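You operate a simulated robot arm through the tools that you are given. There is no shell and no other tool. Be economical: measure what you need, move in short steps, check, and stop when the job is done.

You are at the controls of a simulated robot arm. One attempt, no reset.

Task
Rinse the white star wheel clean under the tap.
Fine: the wheel from the drainer; put it in the basket and turn the tap off after.

It is judged by the outcome, as a careful person would: the job done as asked, and still so three seconds after it is handed in. It fails if anything else is knocked over, pushed out of place, dropped, spilled or broken.

Robot
A 6-joint arm with a two-finger parallel gripper on a trunk, on a base that drives. Base frame: it is fixed to the floor where the robot stands at the start and does not move with it; the origin is under the middle of the robot, x ahead of it, y to its left, z up; the surface under the hand at the start is at about z = 860. Lengths are in mm, angles in degrees, forces in N, time in s.
Its first joint turns from -166.0 to 166.0 degrees. Places, roughly: spout of the sink bench [1000, 100, 1100]; tap lever of the sink bench [900, 0, 900]; wire basket [900, -200, 900]. Payload 3.43 kg.
Tool frame: the origin (TCP) lies between the finger pads and is the grasp point; the fingertips stand 34 mm ahead of it; z points along the fingers, y is the line along which they close. Largest opening 128 mm; finger width 24, thickness 12; the body of the gripper, 48 by 130 mm, starts 96 mm behind the TCP.
Orientation is that of the tool frame in the base frame, as a unit quaternion [x, y, z, w]. With the fingers straight down and closing along the base's y, the tool's x points along the base's -x, its y along +y and its z along -z.

Tools
- The arm moves only by the tool drive_tool. Its argument "rows" is a list of rows, each a list of 3 entries, a list of its own where there are three numbers: the turn, a rotation vector about the tool's x, y, z in rad, then the shift along the tool's x, y, z in mm, then the gripper command, from -1 (fully open) to 1 (shut), values between in proportion. In form: [[[rx, ry, rz], [tx, ty, tz], hand], ...]. A call has 1 to 20 rows; each row shifts and turns the commanded pose from where the row before left it, along the tool's axes as they then stand. A row lasts 0.2 s, in which the tool goes at most 50 mm and 8.6 degrees; a call with a longer step from one row to the next is refused whole, and so is a gripper value outside its range. A pose out of reach is approached as far as the arm can. The call stops where the force on the tool passes 90 N (or 10 N more than at its start, if that is more) or the arm is blocked; 0.2 s more then pass. Each finger travels about 153 mm/s and halts on what it meets, pressing with about 24 N; the grip force reading is that of the motor and also rises with nothing between the fingers. The clock runs only during rows and for 0.2 s after the last one: add rows that do not move to give the fingers time. The reply holds the time, the measured pose of the TCP, the force on the tool along the base axes, the opening and the grip force, in the units named above and with some noise, with the torque about the TCP (base axes, N m) and any sound that the robot's microphone picked up.
- Cameras (640 x 400 px; columns grow to the right, rows downward): "scene" is now at [172.3, 204.2, 1230.8]; the picture's right is [-0.15, -0.99, 0.00], its down [-0.24, 0.04, -0.97] and it looks along [0.96, -0.15, -0.24] (base axes); focal length 286 px, centre (320, 200). "wrist" rides on the gripper at [76, -11, -160] in the tool frame; the picture's right is [0.15, 0.99, 0.00], its down [-0.88, 0.13, -0.46] and it looks along [-0.45, 0.07, 0.89] (tool axes); focal length 234 px, centre (320, 200). There is no depth. A picture from a camera that has moved, and an enlarged one, comes with that camera's place and axes in the base frame and with its lens.
- snapshot(camera): a new picture of that camera. No time passes.
- steer(legs): drives the robot by 1 to 6 legs, each [ahead, left, turn to the left] in mm, mm and degrees, along the robot's own axes; the way and the turn of a leg run together, so that a leg with both is an arc; at most 1500 mm and 180 degrees a leg. The arm and the cameras ride along, it lands a little off, and it stops where it bumps. It gives what a move gives.
- aim_head(pan, tilt): turns the head with the scene camera to pan (to the left, within 143 degrees either way) and tilt (down, from -29 to 69), counted from straight ahead of the robot. It gives what a move gives.
- close_up(camera, box): a new picture of the part [left, top, right, bottom] of that camera's present view, enlarged. No time passes.
- hand_in(): hands the job in; it is judged then, once.

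Go step by step. Nothing tells you exact positions but the pictures and the camera data: compare them with the known pose of the tool, close in by small moves and look again before you grip or let go. The budget is 120 turns and 82 pictures, counting those below and the enlarged ones. Unless the task says otherwise, let go and move clear before handing in, and close with one line.

The tools are called as a command line: name --argument value ..., lists and objects as JSON in quotes. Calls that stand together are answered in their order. drive_tool: Moves the arm, as the interface text tells. Its arguments: {"type":"object","properties":{"rows":{"type":"array","items":{"type":"array"}}},"required":["rows"]} The other tools are called the same way: steer (legs) drives the base; aim_head (pan, tilt) turns the head that bears the scene camera; snapshot (camera) takes a picture; close_up (camera, box) takes an enlarged picture of a part of a camera's view; hand_in () hands the job in.

At the start:

```text
time_s: 0.0
eef_pos: [773.5, -75.7, 1150.6]
tcp_rot: [0.0, 1.0, 0.001, 0.0]
wrist_force: [0.6, 0.2, 0.3]
wrist_torque: [-0.01, 0.01, 0.03]
width: 127.9
gripper_force: 0.0
robot x, y, heading: [2.1, 1.0, 0.2]
head pan, tilt: [-8.7, 14.0]
```

scene: 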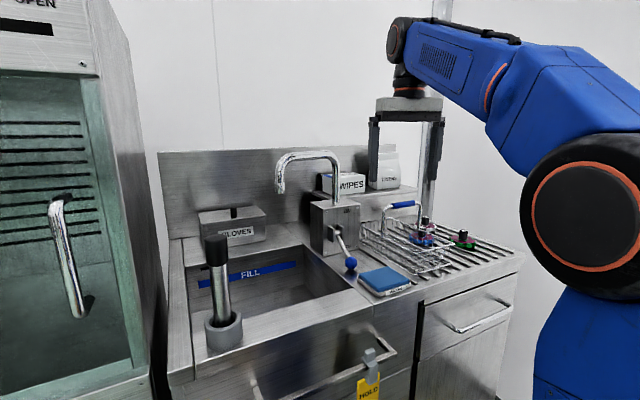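
wrist: 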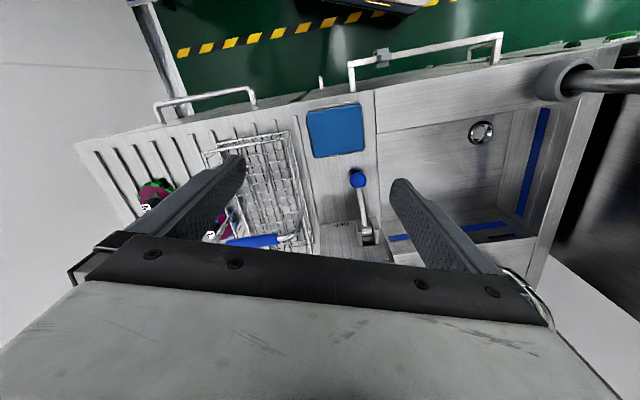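

I see the sink bench with tap, lever, basket and drainer with some coloured objects. I'll enlarge the drainer and the tap to see which is the white star wheel.

close_up --camera "scene" --box '[340, 180, 520, 300]'

close_up --camera "wrist" --box '[70, 100, 390, 300]'

close_up --camera "scene" --box '[180, 140, 420, 300]'

```text
3.33 times, centred on (430, 240) of scene
camera zoom: at [172.3, 204.2, 1230.8], right [-0.15, -0.99, 0.0], down [-0.24, 0.04, -0.97], along [0.96, -0.15, -0.24], focal length 955 px, centre (-47, 67)
```

zoom: 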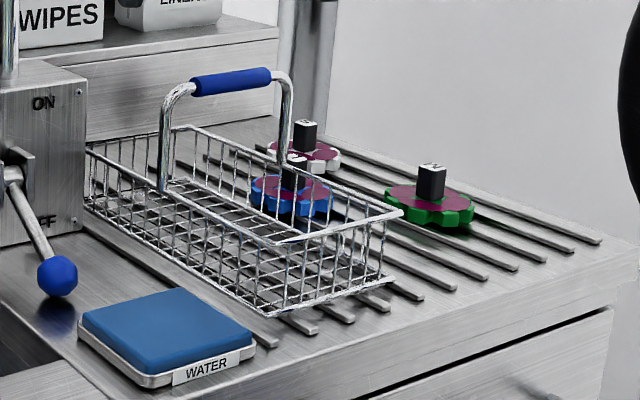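

```text
2.00 times, centred on (230, 200) of wrist
camera zoom: at [698.2, -87.2, 1310.6], right [-0.15, 0.99, 0.0], down [0.88, 0.13, 0.46], along [0.45, 0.07, -0.89], focal length 468 px, centre (500, 200)
```

zoom: 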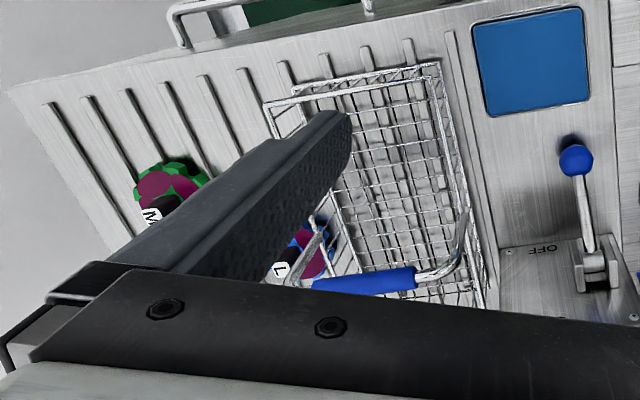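

```text
2.50 times, centred on (300, 220) of scene
camera zoom: at [172.3, 204.2, 1230.8], right [-0.15, -0.99, 0.0], down [-0.24, 0.04, -0.97], along [0.96, -0.15, -0.24], focal length 716 px, centre (370, 150)
```

zoom: 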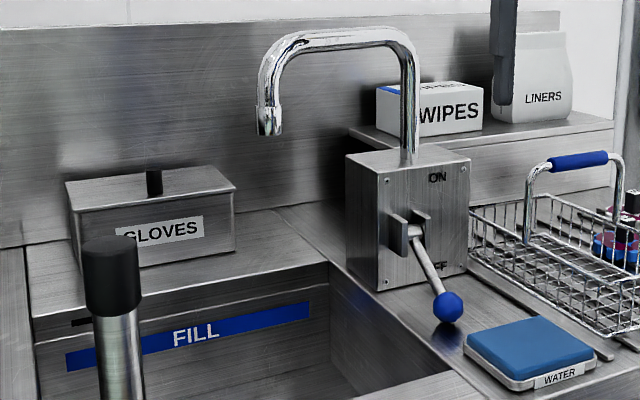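

The white wheel stands behind the basket, around (1110,-340), out of reach from here, and the bench seems yawed about 17° left. I'll look right and down for free floor before driving.

aim_head --pan -70 --tilt 35

snapshot --camera "scene"

aim_head --pan -15 --tilt 50

snapshot --camera "scene"

```text
time_s: 1.3
eef_pos: [774.0, -75.5, 1150.5]
tcp_rot: [0.0, 1.0, 0.0, 0.0]
wrist_force: [-0.3, -1.2, -0.4]
wrist_torque: [0.07, 0.03, 0.03]
width: 128.1
gripper_force: 0.0
robot x, y, heading: [-0.2, -1.2, 0.0]
head pan, tilt: [-70.0, 35.0]
```

```text
76 pictures are left
camera scene: at [110.2, 135.7, 1197.3], right [-0.94, -0.34, 0.0], down [-0.2, 0.54, -0.82], along [0.28, -0.77, -0.57], focal length 286 px, centre (320, 200)
```

scene: 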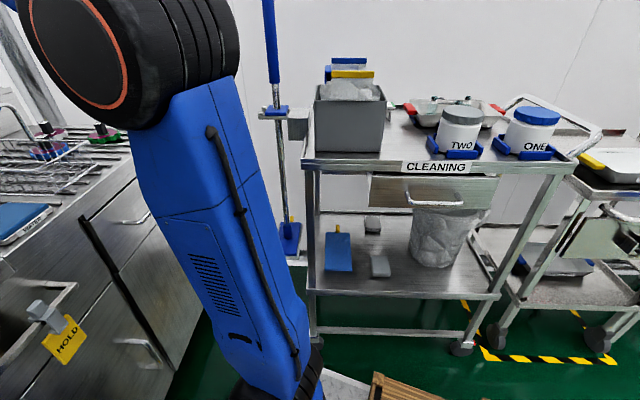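

```text
time_s: 2.5
eef_pos: [774.5, -75.8, 1149.4]
tcp_rot: [0.0, 1.0, -0.001, 0.0]
wrist_force: [0.6, 0.4, -0.1]
wrist_torque: [0.0, 0.03, -0.03]
width: 128.0
gripper_force: 0.1
robot x, y, heading: [-0.6, -0.1, -0.1]
head pan, tilt: [-15.0, 50.0]
```

```text
75 pictures are left
camera scene: at [154.4, 198.5, 1175.5], right [-0.26, -0.97, 0.0], down [-0.74, 0.2, -0.64], along [0.62, -0.17, -0.77], focal length 286 px, centre (320, 200)
```

scene: 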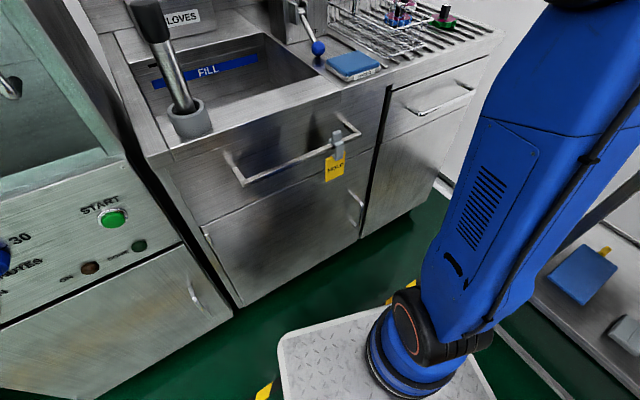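

The bench is yawed and a cleaning cart stands to the right, so I need a modest, aligned approach. First I'll retract the hand from the tap so that it clears it while the base moves.

drive_tool --rows '[[[0, 0, 0], [40, 0, -20], 0], [[0, 0, 0], [40, 0, -20], 0], [[0, 0, 0], [40, 0, -20], 0], [[0, 0, 0], [40, 0, 0], 0], [[0, 0, 0], [40, 0, 0], 0], [[0, 0, 0], [40, 0, 0], 0], [[0, 0, 0], [20, 0, 0], 0]]'

steer --legs '[[0, 0, 10]]'

aim_head --pan -15 --tilt 30

snapshot --camera "scene"

snapshot --camera "wrist"

```text
time_s: 4.2
eef_pos: [521.7, -76.0, 1147.3]
tcp_rot: [0.0, 1.0, 0.0, 0.002]
wrist_force: [0.4, -0.1, 0.1]
wrist_torque: [0.01, 0.03, 0.0]
width: 63.7
gripper_force: 0.1
out of reach, approached as far as the arm can: row 2, 3, 4, 5, 6, 7
robot x, y, heading: [0.6, -2.4, 0.0]
head pan, tilt: [-15.0, 50.0]
```

```text
time_s: 5.2
eef_pos: [526.2, 17.3, 1147.4]
tcp_rot: [-0.089, 0.996, 0.0, 0.003]
wrist_force: [-0.5, 0.1, -0.2]
wrist_torque: [-0.02, 0.01, 0.02]
width: 64.3
gripper_force: 0.0
robot x, y, heading: [0.9, 2.3, 10.4]
head pan, tilt: [-15.0, 50.0]
```

```text
time_s: 6.1
eef_pos: [527.4, 17.1, 1146.1]
tcp_rot: [-0.089, 0.996, 0.0, 0.003]
wrist_force: [0.6, -0.8, 0.7]
wrist_torque: [-0.01, 0.0, 0.01]
width: 64.1
gripper_force: 0.0
robot x, y, heading: [-0.8, -2.1, 10.0]
head pan, tilt: [-15.0, 30.0]
```

```text
74 pictures are left
camera scene: at [130.0, 221.5, 1205.0], right [-0.08, -1.0, 0.0], down [-0.5, 0.04, -0.87], along [0.86, -0.07, -0.5], focal length 286 px, centre (320, 200)
```

scene: 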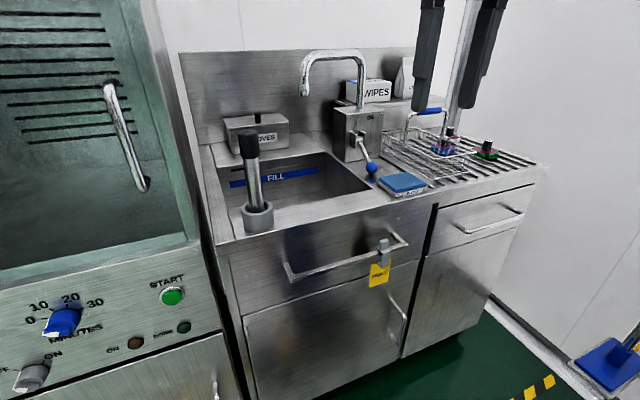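

```text
73 pictures are left
camera wrist: at [453.2, -7.2, 1307.3], right [-0.32, 0.95, 0.0], down [0.84, 0.28, 0.46], along [0.44, 0.15, -0.89], focal length 234 px, centre (320, 200)
```

wrist: 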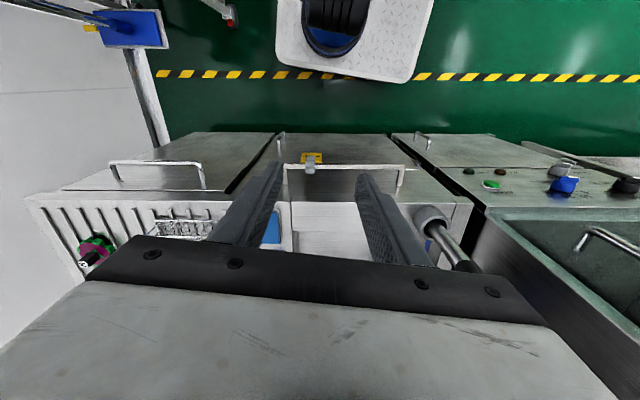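

The platform front is about 400 ahead of its centre; there's room to move to about (240,-80) facing the bench squarely. I turn and drive there.

steer --legs '[[0, 0, 8.5], [100, 0, 0], [100, -150, 0]]'

aim_head --pan -20 --tilt 30

snapshot --camera "scene"

snapshot --camera "wrist"

```text
time_s: 8.9
eef_pos: [754.6, 14.5, 1147.2]
tcp_rot: [-0.162, 0.987, 0.0, 0.002]
wrist_force: [0.2, 0.7, 0.0]
wrist_torque: [0.01, 0.01, 0.01]
width: 64.1
gripper_force: 0.1
robot x, y, heading: [238.1, -82.9, 18.9]
head pan, tilt: [-15.0, 30.0]
```

```text
time_s: 9.6
eef_pos: [754.8, 13.0, 1147.3]
tcp_rot: [-0.162, 0.987, 0.001, 0.003]
wrist_force: [-0.4, 0.0, -0.4]
wrist_torque: [0.01, 0.02, -0.04]
width: 64.0
gripper_force: 0.1
robot x, y, heading: [236.2, -77.9, 18.6]
head pan, tilt: [-20.0, 30.0]
```

```text
72 pictures are left
camera scene: at [332.4, 149.3, 1205.0], right [-0.02, -1.0, 0.0], down [-0.5, 0.01, -0.87], along [0.87, -0.02, -0.5], focal length 286 px, centre (320, 200)
```

scene: 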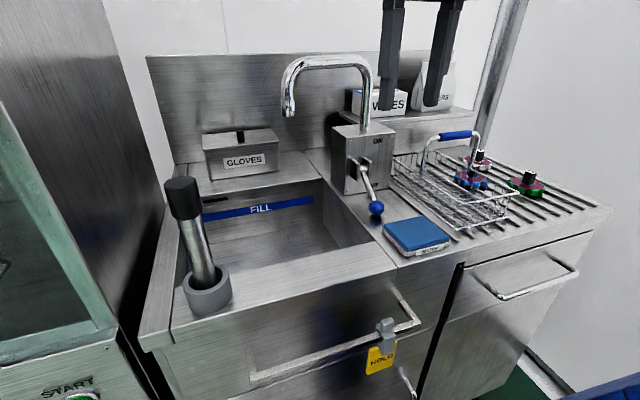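

```text
71 pictures are left
camera wrist: at [685.6, -21.8, 1307.3], right [-0.45, 0.89, 0.0], down [0.79, 0.4, 0.46], along [0.41, 0.21, -0.89], focal length 234 px, centre (320, 200)
```

wrist: 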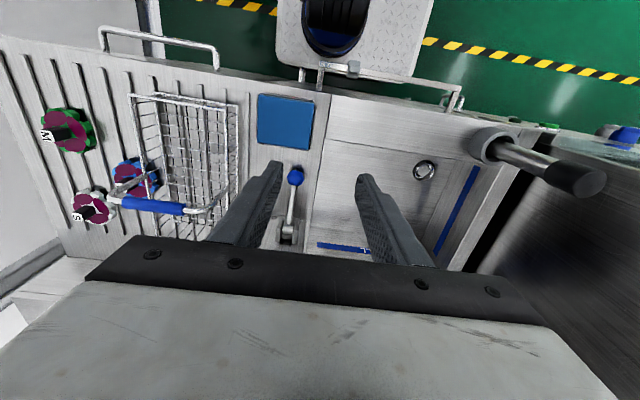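

Good position: the wheels are now all visible — white "S", blue "L", green "M". I enlarge both views to triangulate the white wheel, lever and basket.

close_up --camera "wrist" --box '[30, 80, 270, 230]'

close_up --camera "scene" --box '[380, 110, 580, 235]'

close_up --camera "scene" --box '[250, 30, 450, 280]'

close_up --camera "wrist" --box '[230, 80, 470, 260]'

```text
2.67 times, centred on (150, 155) of wrist
camera zoom: at [685.6, -21.8, 1307.3], right [-0.45, 0.89, 0.0], down [0.79, 0.4, 0.46], along [0.41, 0.21, -0.89], focal length 624 px, centre (773, 320)
```

zoom: 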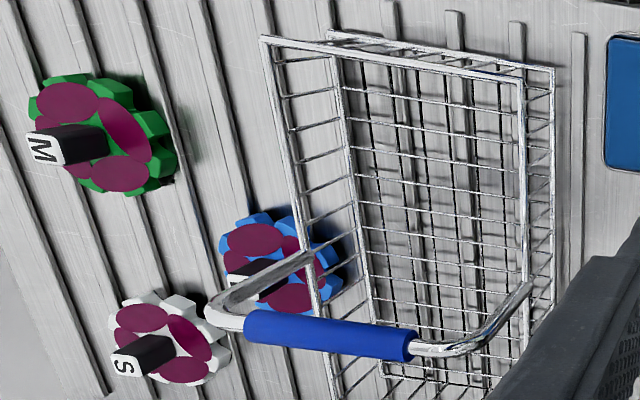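

```text
3.20 times, centred on (480, 172) of scene
camera zoom: at [332.4, 149.3, 1205.0], right [-0.02, -1.0, 0.0], down [-0.5, 0.01, -0.87], along [0.87, -0.02, -0.5], focal length 917 px, centre (-192, 288)
```

zoom: 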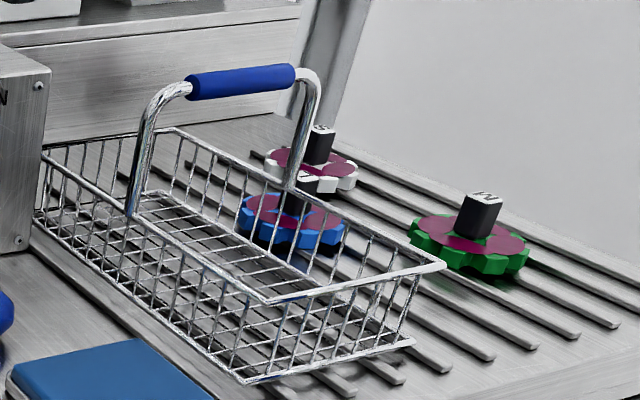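

```text
1.60 times, centred on (350, 155) of scene
camera zoom: at [332.4, 149.3, 1205.0], right [-0.02, -1.0, 0.0], down [-0.5, 0.01, -0.87], along [0.87, -0.02, -0.5], focal length 458 px, centre (272, 272)
```

zoom: 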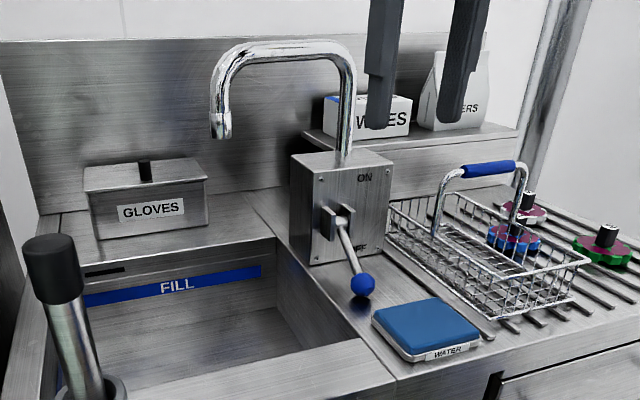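

```text
2.22 times, centred on (350, 170) of wrist
camera zoom: at [685.6, -21.8, 1307.3], right [-0.45, 0.89, 0.0], down [0.79, 0.4, 0.46], along [0.41, 0.21, -0.89], focal length 520 px, centre (253, 267)
```

zoom: 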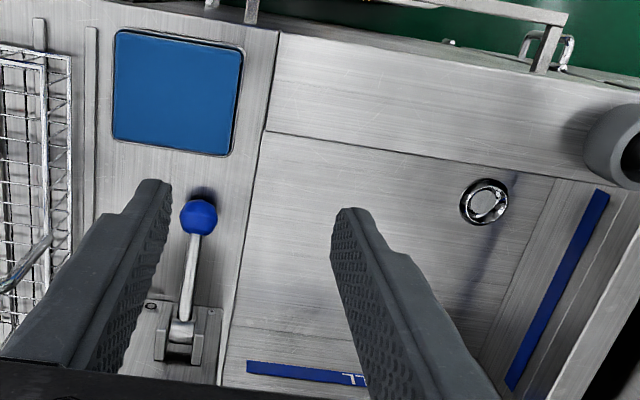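

The white knob is near (1118,-338, top 913); the lever ball near (865,15,873), pivot (935,38,940), so the lever swings up to ON; the spout mouth is near (944,202,1068). I go above the ball to grip it first.

drive_tool --rows '[[[0, 0, 0], [-36, -11, 0], 0], [[0, 0, 0], [-36, -11, 0], 0], [[0, 0, 0], [-33, -11, 0], 0], [[0, 0, 0], [0, 0, 45], 0], [[0, 0, 0], [0, 0, 45], 0], [[0, 0, 0], [0, 0, 45], 0], [[0, 0, 0], [0, 0, 35], 0], [[0, 0, 0], [0, 0, 0], 0]]'

snapshot --camera "wrist"

snapshot --camera "scene"

```text
time_s: 11.4
eef_pos: [867.6, 16.0, 978.3]
tcp_rot: [-0.162, 0.987, -0.001, 0.002]
wrist_force: [-0.3, 0.0, -0.5]
wrist_torque: [0.0, 0.0, -0.02]
width: 64.2
gripper_force: 0.1
robot x, y, heading: [235.5, -79.9, 18.6]
head pan, tilt: [-20.0, 30.0]
```

```text
66 pictures are left
camera wrist: at [797.3, -19.7, 1137.3], right [-0.45, 0.89, 0.0], down [0.79, 0.4, 0.46], along [0.41, 0.21, -0.89], focal length 234 px, centre (320, 200)
```

wrist: 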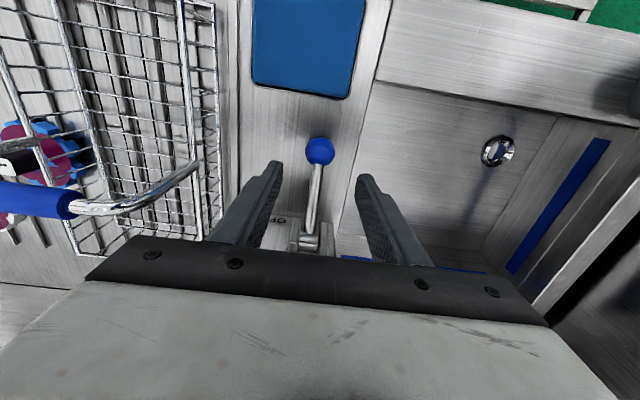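

```text
65 pictures are left
camera scene: at [332.4, 149.3, 1205.0], right [-0.02, -1.0, 0.0], down [-0.5, 0.01, -0.87], along [0.87, -0.02, -0.5], focal length 286 px, centre (320, 200)
```

scene: 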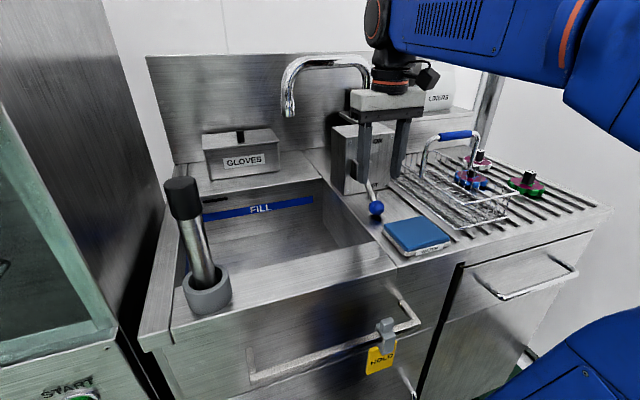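

The ball is centred between the fingers. I lower to it and close.

drive_tool --rows '[[[0, 0, 0], [2, 0, 40], 0], [[0, 0, 0], [0, 0, 30], 0], [[0, 0, 0], [0, 0, 10], 0], [[0, 0, 0], [0, 0, 0], 0.3], [[0, 0, 0], [0, 0, 0], 0.6], [[0, 0, 0], [0, 0, 0], 1], [[0, 0, 0], [0, 0, 0], 1]]'

snapshot --camera "scene"

```text
time_s: 13.0
eef_pos: [864.2, 14.2, 897.9]
tcp_rot: [-0.161, 0.987, 0.0, 0.003]
wrist_force: [2.7, -16.1, -5.9]
wrist_torque: [-0.47, 0.18, 0.01]
width: 35.0
gripper_force: 45.6
robot x, y, heading: [235.7, -79.3, 18.3]
head pan, tilt: [-20.0, 30.0]
```

```text
64 pictures are left
camera scene: at [332.7, 148.6, 1205.1], right [-0.03, -1.0, 0.0], down [-0.5, 0.01, -0.87], along [0.87, -0.02, -0.5], focal length 286 px, centre (320, 200)
```

scene: 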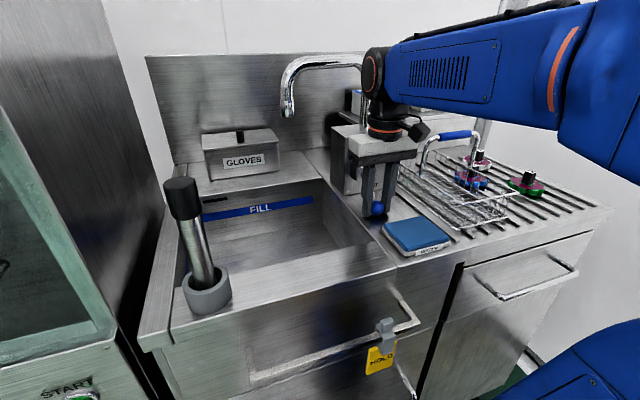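

The ball is gripped (35 mm). I raise it along the first half of the lever's arc and check.

drive_tool --rows '[[[0, 0, 0], [5, -1, -6.5], 1], [[0, 0, 0], [5.4, -1, -7.2], 1], [[0, 0, 0], [4, 0, -7.7], 1], [[0, 0, 0], [3.8, 0, -7.7], 1], [[0, 0, 0], [2.5, 0, -8.2], 1], [[0, 0, 0], [2.5, 0, -8.3], 1], [[0, 0, 0], [1, 0, -8.5], 1], [[0, 0, 0], [1, 0, -8.6], 1]]'

snapshot --camera "scene"

```text
time_s: 14.8
eef_pos: [841.5, 5.9, 960.8]
tcp_rot: [-0.161, 0.987, 0.001, 0.002]
wrist_force: [-6.8, 23.3, -13.9]
wrist_torque: [0.19, 1.45, 0.14]
width: 35.1
gripper_force: 45.7
robot x, y, heading: [235.3, -79.5, 18.6]
head pan, tilt: [-20.0, 30.0]
```

```text
63 pictures are left
camera scene: at [332.3, 150.2, 1204.8], right [-0.02, -1.0, 0.0], down [-0.5, 0.01, -0.87], along [0.87, -0.02, -0.5], focal length 286 px, centre (320, 200)
```

scene: 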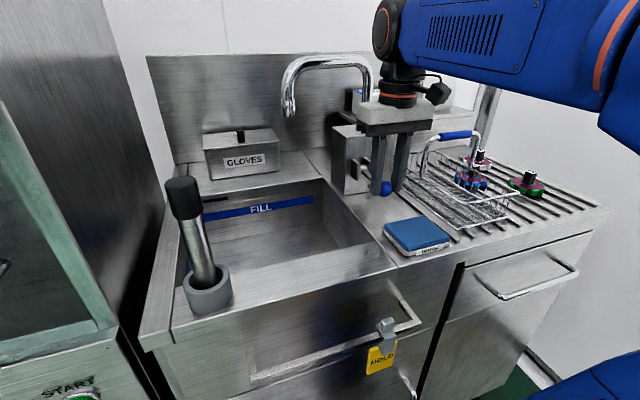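

The lever follows, no water yet. I continue the arc up toward ON.

drive_tool --rows '[[[0, 0, 0], [-0.2, 1, -8.6], 1], [[0, 0, 0], [-0.7, 0, -8.6], 1], [[0, 0, 0], [-1.6, 0, -8.5], 1], [[0, 0, 0], [-2.2, 0, -8.3], 1], [[0, 0, 0], [-3.2, 0, -8.0], 1], [[0, 0, 0], [-3.6, 0, -7.9], 1], [[0, 0, 0], [-4.5, 0, -7.3], 1]]'

snapshot --camera "scene"

```text
time_s: 16.4
eef_pos: [855.1, 11.6, 1018.1]
tcp_rot: [-0.162, 0.987, 0.001, 0.003]
wrist_force: [-16.7, 9.6, -8.2]
wrist_torque: [-0.02, 1.67, 0.1]
width: 35.1
gripper_force: 44.8
robot x, y, heading: [237.5, -80.8, 18.6]
head pan, tilt: [-20.0, 30.0]
```

```text
62 pictures are left
camera scene: at [331.9, 149.6, 1205.0], right [-0.02, -1.0, 0.0], down [-0.5, 0.01, -0.87], along [0.87, -0.02, -0.5], focal length 286 px, centre (320, 200)
```

scene: 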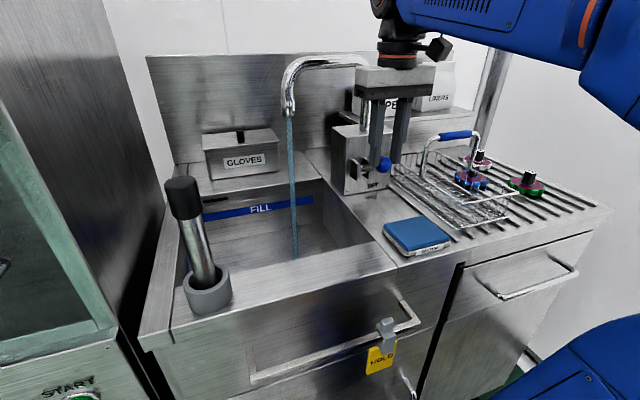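

Water is running. I push the lever a little further toward its stop so it stays, then release and see.

drive_tool --rows '[[[0, 0, 0], [-4.6, 0, -7.2], 1], [[0, 0, 0], [-5, 0, -6.5], 1], [[0, 0, 0], [0, 0, 0], 1], [[0, 0, 0], [0, 0, 0], 0.4], [[0, 0, 0], [0, 0, 0], 0.1], [[0, 0, 0], [0, 0, 0], 0]]'

snapshot --camera "scene"

```text
time_s: 17.8
eef_pos: [863.3, 13.0, 1031.7]
tcp_rot: [-0.162, 0.987, 0.0, 0.002]
wrist_force: [-0.5, -0.3, -0.4]
wrist_torque: [-0.02, -0.02, 0.01]
width: 64.1
gripper_force: 0.0
robot x, y, heading: [237.0, -79.9, 18.8]
head pan, tilt: [-20.0, 30.0]
```

```text
61 pictures are left
camera scene: at [332.5, 149.2, 1205.0], right [-0.02, -1.0, 0.0], down [-0.5, 0.01, -0.87], along [0.87, -0.02, -0.5], focal length 286 px, centre (320, 200)
```

scene: 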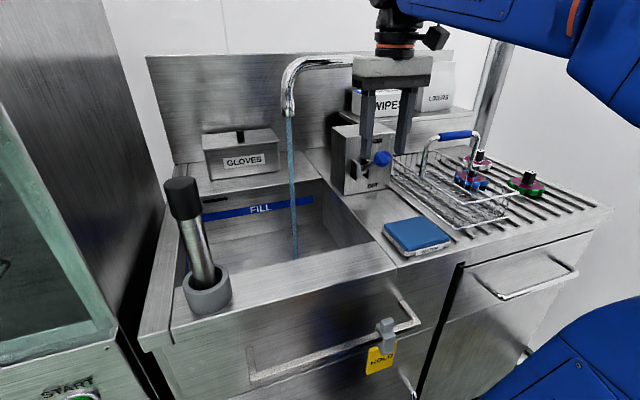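

The tap stays on. I rise and travel over to the white wheel at safe height, then look.

drive_tool --rows '[[[0, 0, 0], [0, 0, -40], 0], [[0, 0, 0], [0, 0, -40], 0], [[0, 0, 0], [0, 0, -20], 0], [[0, 0, 0], [0, -46, 0], 0], [[0, 0, 0], [0, -46, 0], 0], [[0, 0, 0], [0, -46, 0], 0], [[0, 0, 0], [0, -46, 0], 0], [[0, 0, 0], [0, -46, 0], 0], [[0, 0, 0], [0, -46, 0], 0], [[0, 0, 0], [0, -46, 0], 0], [[0, 0, 0], [0, -46, 0], 0], [[0, 0, 0], [0, -46, 0], 0], [[0, 0, 0], [-40, 0, 0], 0], [[0, 0, 0], [-40, 0, 0], 0], [[0, 0, 0], [0, 0, 0], 0]]'

snapshot --camera "wrist"

snapshot --camera "scene"

```text
time_s: 21.0
eef_pos: [1071.5, -354.4, 1134.8]
tcp_rot: [-0.162, 0.987, 0.0, 0.003]
wrist_force: [0.4, -0.2, -0.3]
wrist_torque: [-0.01, 0.04, -0.01]
width: 64.3
gripper_force: 0.1
robot x, y, heading: [238.2, -80.3, 18.7]
head pan, tilt: [-20.0, 30.0]
```

```text
60 pictures are left
camera wrist: at [1001.7, -389.1, 1294.1], right [-0.45, 0.89, 0.0], down [0.79, 0.4, 0.46], along [0.41, 0.21, -0.89], focal length 234 px, centre (320, 200)
```

wrist: 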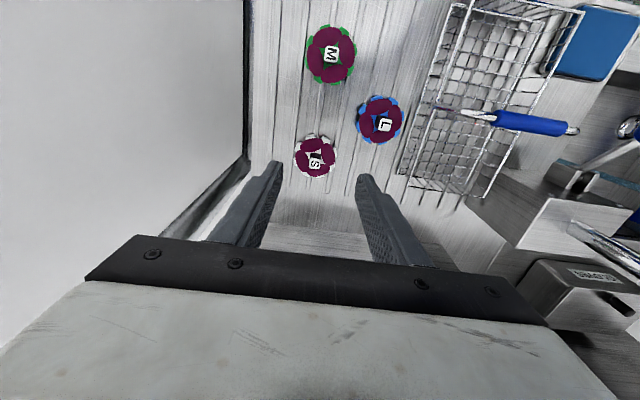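

```text
59 pictures are left
camera scene: at [332.4, 149.1, 1205.0], right [-0.03, -1.0, 0.0], down [-0.5, 0.01, -0.87], along [0.87, -0.02, -0.5], focal length 286 px, centre (320, 200)
```

scene: 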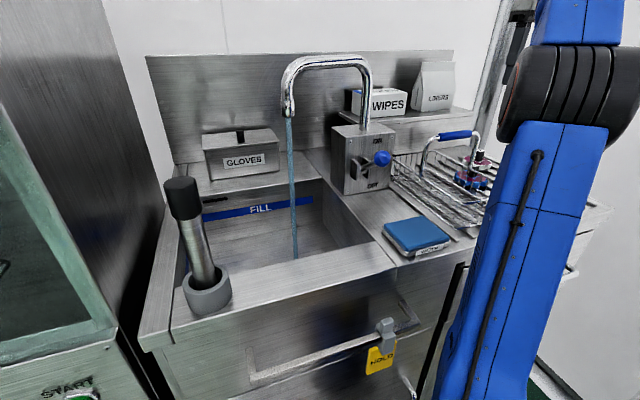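

The knob computes to (1115,-340). I move 46 mm forward and partly down, and look again.

drive_tool --rows '[[[0, 0, 0], [-46, 0, 0], 0], [[0, 0, 0], [0, 0, 45], 0], [[0, 0, 0], [0, 0, 45], 0], [[0, 0, 0], [0, 0, 45], 0], [[0, 0, 0], [0, 0, 15], 0], [[0, 0, 0], [0, 0, 0], 0]]'

close_up --camera "wrist" --box '[200, 60, 440, 210]'

```text
time_s: 22.4
eef_pos: [1111.7, -335.2, 971.2]
tcp_rot: [-0.162, 0.987, 0.0, 0.003]
wrist_force: [0.8, -0.3, 0.6]
wrist_torque: [-0.03, 0.01, -0.01]
width: 64.3
gripper_force: 0.0
out of reach, approached as far as the arm can: row 1
robot x, y, heading: [233.3, -77.5, 18.5]
head pan, tilt: [-20.0, 30.0]
```

```text
2.67 times, centred on (320, 135) of wrist
camera zoom: at [1042.7, -370.4, 1131.4], right [-0.45, 0.89, 0.0], down [0.79, 0.4, 0.46], along [0.41, 0.21, -0.89], focal length 624 px, centre (320, 373)
```

zoom: 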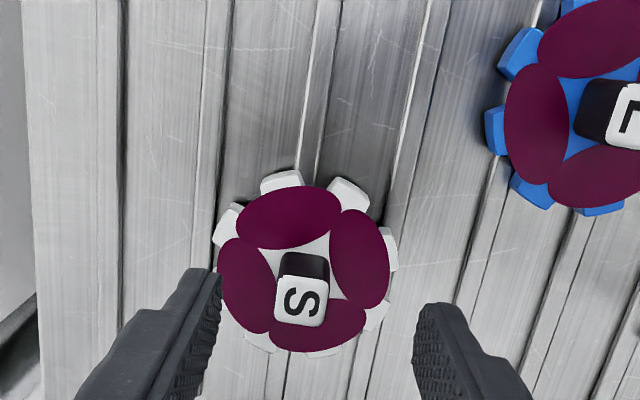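

The knob is aligned with the tool, offset by about (6,-6) mm. I correct and lower to have the tips just above the wheel's face.

drive_tool --rows '[[[0, 0, 0], [-6, -6, 0], 0], [[0, 0, 0], [0, 0, 25], 0.2], [[0, 0, 0], [0, 0, 15], 0.3], [[0, 0, 0], [0, 0, 8], 0.3], [[0, 0, 0], [0, 0, 0], 0.3]]'

close_up --camera "wrist" --box '[200, 60, 440, 210]'

close_up --camera "scene" --box '[400, 110, 560, 230]'

```text
time_s: 23.6
eef_pos: [1120.8, -339.5, 923.9]
tcp_rot: [-0.162, 0.987, 0.001, 0.002]
wrist_force: [-0.2, -0.2, 0.7]
wrist_torque: [-0.01, -0.01, -0.01]
width: 44.7
gripper_force: 0.1
robot x, y, heading: [235.4, -83.2, 18.6]
head pan, tilt: [-20.0, 30.0]
```

```text
2.67 times, centred on (320, 135) of wrist
camera zoom: at [1051.2, -375.0, 1084.1], right [-0.45, 0.89, 0.0], down [0.79, 0.4, 0.46], along [0.41, 0.21, -0.89], focal length 624 px, centre (320, 373)
```

zoom: 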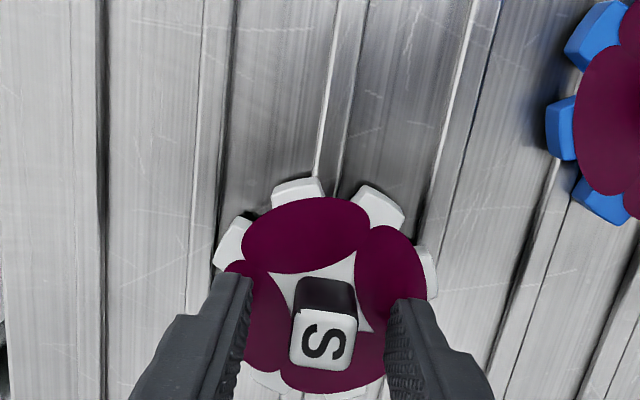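

```text
3.33 times, centred on (480, 170) of scene
camera zoom: at [332.5, 149.2, 1205.0], right [-0.02, -1.0, 0.0], down [-0.5, 0.01, -0.87], along [0.87, -0.02, -0.5], focal length 955 px, centre (-213, 300)
```

zoom: 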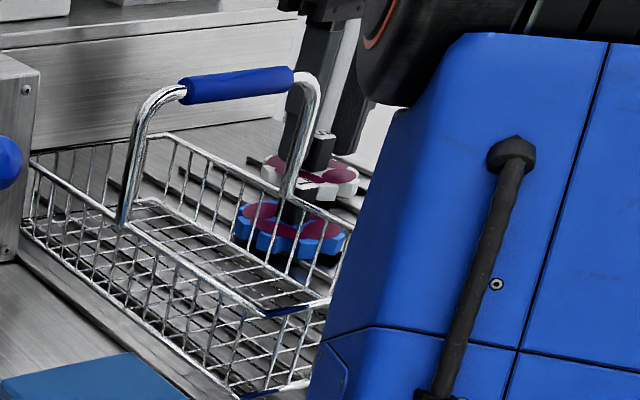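

Centred. I lower 4 mm, close, and lift slightly.

drive_tool --rows '[[[0, 0, 0], [1, 0, 4], 0.3], [[0, 0, 0], [0, 0, 0], 0.7], [[0, 0, 0], [0, 0, 0], 1], [[0, 0, 0], [0, 0, 0], 1], [[0, 0, 0], [0, 0, -15], 1], [[0, 0, 0], [0, 0, -15], 1], [[0, 0, 0], [0, 0, 0], 1]]'

close_up --camera "wrist" --box '[200, 60, 440, 210]'

```text
time_s: 25.2
eef_pos: [1120.7, -338.2, 949.4]
tcp_rot: [-0.162, 0.987, 0.0, 0.002]
wrist_force: [-0.1, 0.4, -0.6]
wrist_torque: [-0.02, -0.06, 0.01]
width: 0.0
gripper_force: 24.1
robot x, y, heading: [232.9, -80.5, 18.6]
head pan, tilt: [-20.0, 30.0]
```

```text
2.67 times, centred on (320, 135) of wrist
camera zoom: at [1051.5, -374.7, 1110.7], right [-0.45, 0.89, 0.0], down [0.79, 0.4, 0.46], along [0.41, 0.21, -0.89], focal length 624 px, centre (320, 373)
```

zoom: 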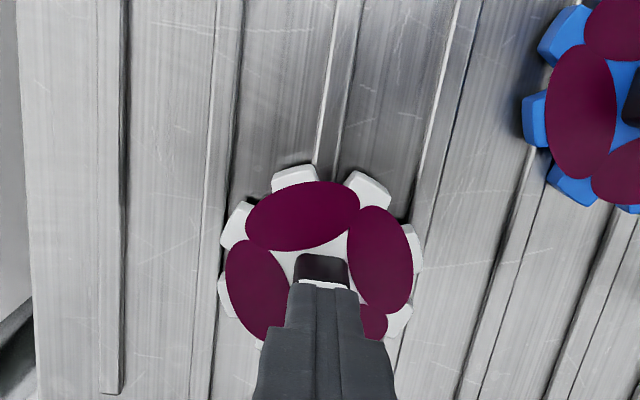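

The fingers closed on nothing although the wheel seems undisturbed. I look from the scene camera to understand the height.

close_up --camera "scene" --box '[440, 120, 520, 180]'

snapshot --camera "wrist"

```text
6.67 times, centred on (480, 150) of scene
camera zoom: at [332.5, 149.2, 1205.0], right [-0.02, -1.0, 0.0], down [-0.5, 0.01, -0.87], along [0.87, -0.02, -0.5], focal length 1910 px, centre (-747, 533)
```

zoom: 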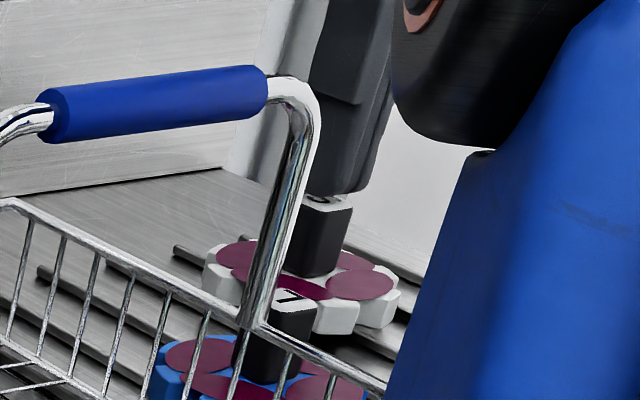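

```text
53 pictures are left
camera wrist: at [1051.5, -374.7, 1110.7], right [-0.45, 0.89, 0.0], down [0.79, 0.4, 0.46], along [0.41, 0.21, -0.89], focal length 234 px, centre (320, 200)
```

wrist: 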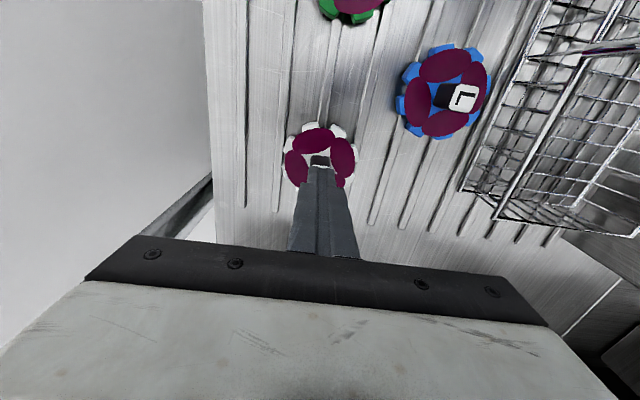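

The closed tips sit just over the knob top, so it may have slipped. I reopen, go down deeper until near the wheel face, close without lifting and read the width.

drive_tool --rows '[[[0, 0, 0], [0, 0, 0], 0.3], [[0, 0, 0], [0, 0, 0], 0.2], [[0, 0, 0], [0, 0, 15], 0.2], [[0, 0, 0], [0, 0, 12], 0.2], [[0, 0, 0], [0, 0, 3], 0.2], [[0, 0, 0], [0, 0, 3], 0.2], [[0, 0, 0], [0, 0, 0], 0.2]]'

close_up --camera "scene" --box '[440, 120, 520, 180]'

```text
time_s: 26.8
eef_pos: [1119.5, -338.9, 917.3]
tcp_rot: [-0.162, 0.987, 0.001, 0.003]
wrist_force: [0.9, -0.2, -1.0]
wrist_torque: [0.02, -0.01, 0.02]
width: 51.1
gripper_force: 0.1
robot x, y, heading: [235.3, -80.6, 18.4]
head pan, tilt: [-20.0, 30.0]
```

```text
6.67 times, centred on (480, 150) of scene
camera zoom: at [332.5, 149.2, 1205.0], right [-0.02, -1.0, 0.0], down [-0.5, 0.01, -0.87], along [0.87, -0.02, -0.5], focal length 1910 px, centre (-747, 533)
```

zoom: 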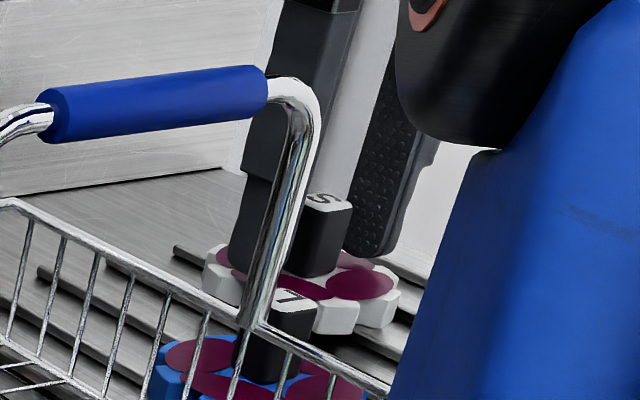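

The tips look a bit high and a bit far back relative to the knob. I shift 6 mm toward the robot, lower 3 mm and close.

drive_tool --rows '[[[0, 0, 0], [6, 0, 0], 0.2], [[0, 0, 0], [0, 0, 3], 0.2], [[0, 0, 0], [0, 0, 0], 0.2]]'

close_up --camera "wrist" --box '[240, 90, 400, 210]'

drive_tool --rows '[[[0, 0, 0], [0, 0, 0], 0.6], [[0, 0, 0], [0, 0, 0], 0.8], [[0, 0, 0], [0, 0, 0], 1], [[0, 0, 0], [0, 0, 0], 1], [[0, 0, 0], [0, 0, 0], 1]]'

close_up --camera "scene" --box '[440, 120, 520, 180]'

```text
time_s: 27.6
eef_pos: [1113.8, -343.0, 914.5]
tcp_rot: [-0.162, 0.987, 0.0, 0.002]
wrist_force: [0.0, 1.2, -0.7]
wrist_torque: [-0.03, -0.03, 0.0]
width: 51.1
gripper_force: 0.1
robot x, y, heading: [235.0, -81.4, 18.8]
head pan, tilt: [-20.0, 30.0]
```

```text
3.33 times, centred on (320, 150) of wrist
camera zoom: at [1044.6, -377.3, 1074.5], right [-0.45, 0.89, 0.0], down [0.79, 0.4, 0.46], along [0.41, 0.21, -0.89], focal length 781 px, centre (320, 367)
```

zoom: 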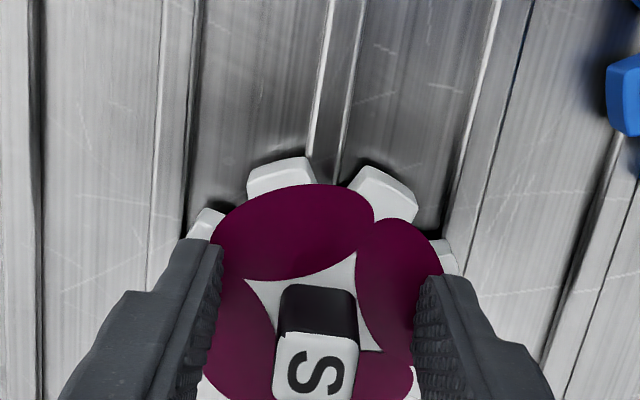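

```text
time_s: 28.8
eef_pos: [1114.1, -341.2, 914.5]
tcp_rot: [-0.162, 0.987, 0.001, 0.003]
wrist_force: [0.1, 0.2, -0.7]
wrist_torque: [-0.02, 0.02, 0.0]
width: 19.0
gripper_force: 23.9
robot x, y, heading: [235.4, -75.5, 18.3]
head pan, tilt: [-20.0, 30.0]
```

```text
6.67 times, centred on (480, 150) of scene
camera zoom: at [332.5, 149.2, 1205.0], right [-0.02, -1.0, 0.0], down [-0.5, 0.01, -0.87], along [0.87, -0.02, -0.5], focal length 1910 px, centre (-747, 533)
```

zoom: 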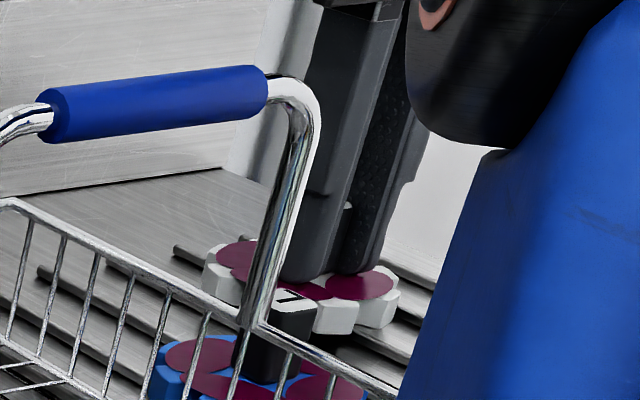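

Gripped at 19 mm. I lift slowly and check.

drive_tool --rows '[[[0, 0, 0], [0, 0, 0], 1], [[0, 0, 0], [0, 0, -4], 1], [[0, 0, 0], [0, 0, -4], 1], [[0, 0, 0], [0, 0, -6], 1], [[0, 0, 0], [0, 0, -6], 1], [[0, 0, 0], [0, 0, 0], 1]]'

close_up --camera "wrist" --box '[240, 90, 400, 210]'

```text
time_s: 30.2
eef_pos: [1113.4, -342.3, 935.4]
tcp_rot: [-0.162, 0.987, 0.0, 0.002]
wrist_force: [0.4, 0.7, 0.3]
wrist_torque: [0.0, 0.02, 0.02]
width: 18.9
gripper_force: 24.1
robot x, y, heading: [238.7, -80.1, 18.8]
head pan, tilt: [-20.0, 30.0]
```

```text
3.33 times, centred on (320, 150) of wrist
camera zoom: at [1043.6, -377.7, 1094.3], right [-0.45, 0.89, 0.0], down [0.79, 0.4, 0.46], along [0.41, 0.21, -0.89], focal length 781 px, centre (320, 367)
```

zoom: 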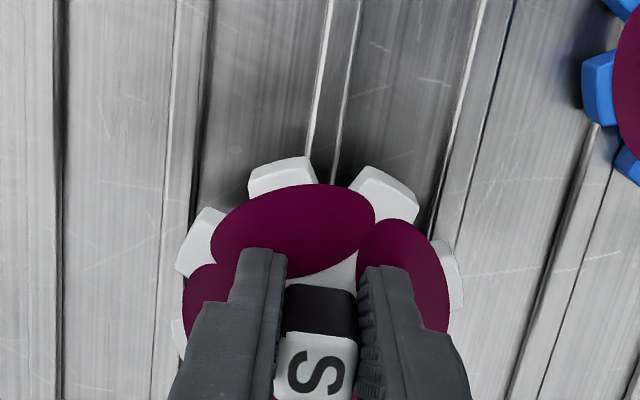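

The wheel is held. I lift it high, back away from the shelf, carry it left past the tap at a safe height, and stop in front of the stream.

drive_tool --rows '[[[0, 0, 0], [0, 0, -40], 1], [[0, 0, 0], [0, 0, -40], 1], [[0, 0, 0], [0, 0, -40], 1], [[0, 0, 0], [0, 0, -40], 1], [[0, 0, 0], [0, 0, -35], 1], [[0, 0, 0], [40, 0, 0], 1], [[0, 0, 0], [40, 0, 0], 1], [[0, 0, 0], [40, 0, 0], 1], [[0, 0, 0], [40, 0, 0], 1], [[0, 0, 0], [0, 0, 0], 1]]'

drive_tool --rows '[[[0, 0, 0], [0, 47, 0], 1], [[0, 0, 0], [0, 47, 0], 1], [[0, 0, 0], [0, 47, 0], 1], [[0, 0, 0], [0, 47, 0], 1], [[0, 0, 0], [0, 47, 0], 1], [[0, 0, 0], [0, 47, 0], 1], [[0, 0, 0], [0, 47, 0], 1], [[0, 0, 0], [0, 47, 0], 1], [[0, 0, 0], [0, 47, 0], 1], [[0, 0, 0], [0, 47, 0], 1], [[0, 0, 0], [0, 47, 0], 1], [[0, 0, 0], [0, 47, 0], 1], [[0, 0, 0], [0, 0, 0], 1]]'

snapshot --camera "scene"

snapshot --camera "wrist"

```text
time_s: 32.4
eef_pos: [957.8, -391.1, 1122.7]
tcp_rot: [-0.161, 0.987, 0.001, 0.003]
wrist_force: [-0.4, 0.5, -0.5]
wrist_torque: [-0.02, -0.02, -0.02]
width: 19.1
gripper_force: 24.4
out of reach, approached as far as the arm can: row 5
robot x, y, heading: [237.3, -79.9, 18.3]
head pan, tilt: [-20.0, 30.0]
```

```text
time_s: 35.2
eef_pos: [779.9, 144.9, 1121.8]
tcp_rot: [-0.162, 0.987, 0.001, 0.002]
wrist_force: [-1.0, 0.9, -0.3]
wrist_torque: [0.0, 0.03, 0.03]
width: 19.2
gripper_force: 23.7
robot x, y, heading: [234.1, -80.0, 18.7]
head pan, tilt: [-20.0, 30.0]
```

```text
48 pictures are left
camera scene: at [332.3, 149.3, 1205.0], right [-0.02, -1.0, 0.0], down [-0.5, 0.01, -0.87], along [0.87, -0.02, -0.5], focal length 286 px, centre (320, 200)
```

scene: 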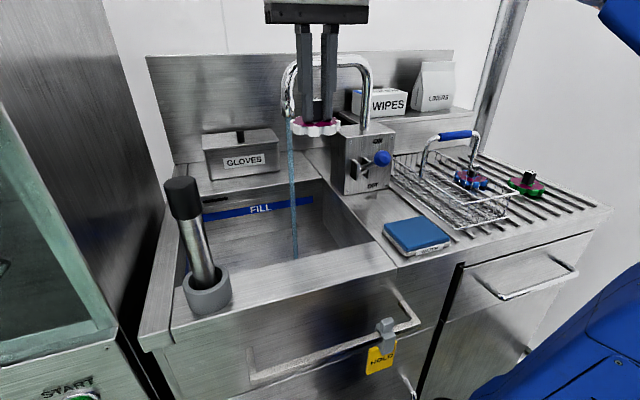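

```text
47 pictures are left
camera wrist: at [710.3, 108.9, 1282.5], right [-0.45, 0.89, 0.0], down [0.79, 0.4, 0.46], along [0.41, 0.21, -0.89], focal length 234 px, centre (320, 200)
```

wrist: 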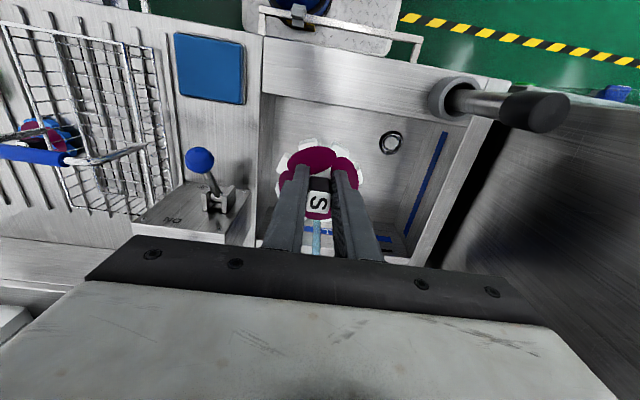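

Nothing disturbed, water runs straight into the drain. I lower in front of the stream and tilt the tool 45° so the stained face will look up under the spout with the gripper clear of it.

drive_tool --rows '[[[0, 0, 0], [-4, 4, 40], 1], [[0, 0, 0], [-4, 4, 40], 1], [[0, 0, 0], [0, 4, 40], 1], [[0, 0, 0], [0, 0, 40], 1], [[0, -0.131, 0], [0, 0, 0], 1], [[0, -0.131, 0], [0, 0, 0], 1], [[0, -0.131, 0], [0, 0, 0], 1], [[0, -0.131, 0], [0, 0, 0], 1], [[0, -0.131, 0], [0, 0, 0], 1], [[0, -0.131, 0], [0, 0, 0], 1], [[0, 0, 0], [0, 0, 0], 1]]'

snapshot --camera "scene"

snapshot --camera "wrist"

```text
time_s: 37.6
eef_pos: [783.4, 156.8, 961.0]
tcp_rot: [-0.149, 0.91, 0.063, 0.381]
wrist_force: [0.5, -0.2, -0.5]
wrist_torque: [0.01, 0.02, 0.03]
width: 18.9
gripper_force: 24.1
robot x, y, heading: [237.4, -80.5, 18.6]
head pan, tilt: [-20.0, 30.0]
```

```text
46 pictures are left
camera scene: at [332.4, 149.3, 1205.0], right [-0.02, -1.0, 0.0], down [-0.5, 0.01, -0.87], along [0.87, -0.02, -0.5], focal length 286 px, centre (320, 200)
```

scene: 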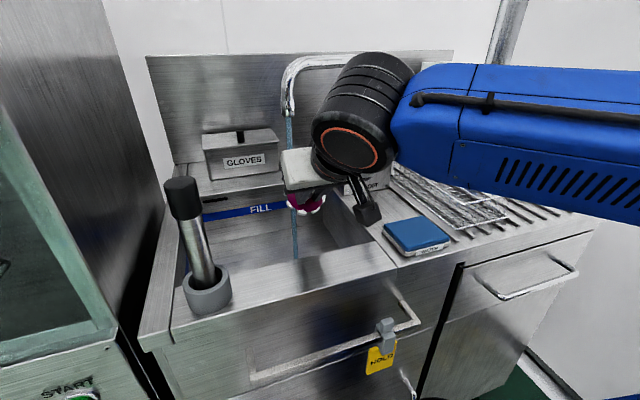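

```text
45 pictures are left
camera wrist: at [628.1, 92.6, 1020.6], right [-0.41, 0.9, -0.1], down [0.24, 0.22, 0.95], along [0.88, 0.37, -0.3], focal length 234 px, centre (320, 200)
```

wrist: 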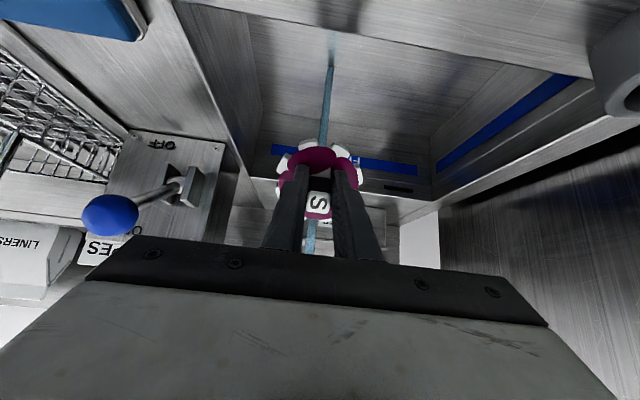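

The stream sits near u≈900 in bench depth (base ≈ (884,194)), in line with the wheel. I advance 66 mm horizontally so it falls on the far stain and runs down the face, hold, and look.

drive_tool --rows '[[[0, 0, 0], [-15.5, 1, 15.5], 1], [[0, 0, 0], [-15.5, 1, 15.5], 1], [[0, 0, 0], [-15.5, 0, 15.5], 1], [[0, 0, 0], [0, 0, 0], 1], [[0, 0, 0], [0, 0, 0], 1], [[0, 0, 0], [0, 0, 0], 1], [[0, 0, 0], [0, 0, 0], 1], [[0, 0, 0], [0, 0, 0], 1]]'

snapshot --camera "scene"

close_up --camera "wrist" --box '[200, 110, 440, 260]'

```text
time_s: 39.4
eef_pos: [843.4, 179.8, 962.7]
tcp_rot: [-0.149, 0.91, 0.062, 0.381]
wrist_force: [-0.2, 0.4, 0.3]
wrist_torque: [-0.02, 0.07, 0.04]
width: 19.0
gripper_force: 23.8
robot x, y, heading: [235.9, -76.2, 19.0]
head pan, tilt: [-20.0, 30.0]
```

```text
44 pictures are left
camera scene: at [332.4, 149.3, 1205.0], right [-0.02, -1.0, 0.0], down [-0.5, 0.01, -0.87], along [0.87, -0.02, -0.5], focal length 286 px, centre (320, 200)
```

scene: 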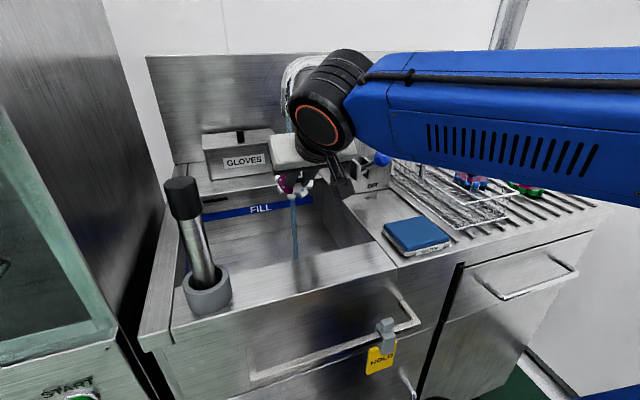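

```text
2.67 times, centred on (320, 185) of wrist
camera zoom: at [689.1, 116.3, 1021.6], right [-0.41, 0.9, -0.1], down [0.24, 0.22, 0.95], along [0.88, 0.37, -0.3], focal length 624 px, centre (320, 240)
```

zoom: 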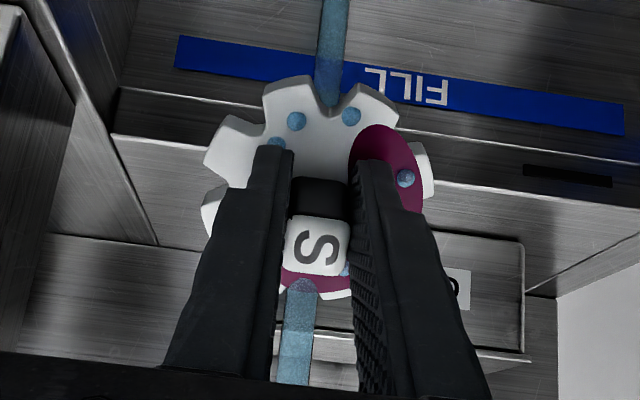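

Two of the four stains are already gone; the right one and the far one remain. I shift the wheel sideways so the stream falls toward the right side.

drive_tool --rows '[[[0, 0, 0], [0, -8, 0], 1], [[0, 0, 0], [0, 0, 0], 1], [[0, 0, 0], [0, 0, 0], 1], [[0, 0, 0], [0, 0, 0], 1], [[0, 0, 0], [0, -10, 0], 1], [[0, 0, 0], [0, 0, 0], 1], [[0, 0, 0], [0, 0, 0], 1], [[0, 0, 0], [0, 0, 0], 1], [[0, 0, 0], [0, 0, 0], 1], [[0, 0, 0], [0, 0, 0], 1]]'

close_up --camera "wrist" --box '[200, 110, 440, 260]'

```text
time_s: 41.6
eef_pos: [851.4, 162.3, 963.0]
tcp_rot: [-0.149, 0.91, 0.063, 0.38]
wrist_force: [0.6, -0.1, -0.3]
wrist_torque: [-0.04, 0.0, -0.01]
width: 19.0
gripper_force: 24.7
robot x, y, heading: [235.6, -83.4, 18.7]
head pan, tilt: [-20.0, 30.0]
```

```text
2.67 times, centred on (320, 185) of wrist
camera zoom: at [695.5, 98.9, 1021.7], right [-0.41, 0.9, -0.1], down [0.24, 0.22, 0.95], along [0.88, 0.37, -0.3], focal length 624 px, centre (320, 240)
```

zoom: 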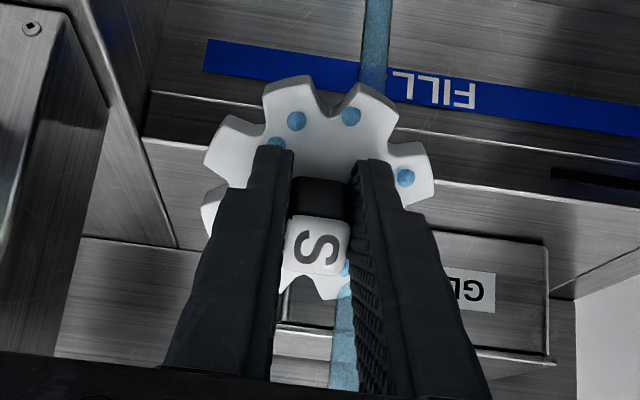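

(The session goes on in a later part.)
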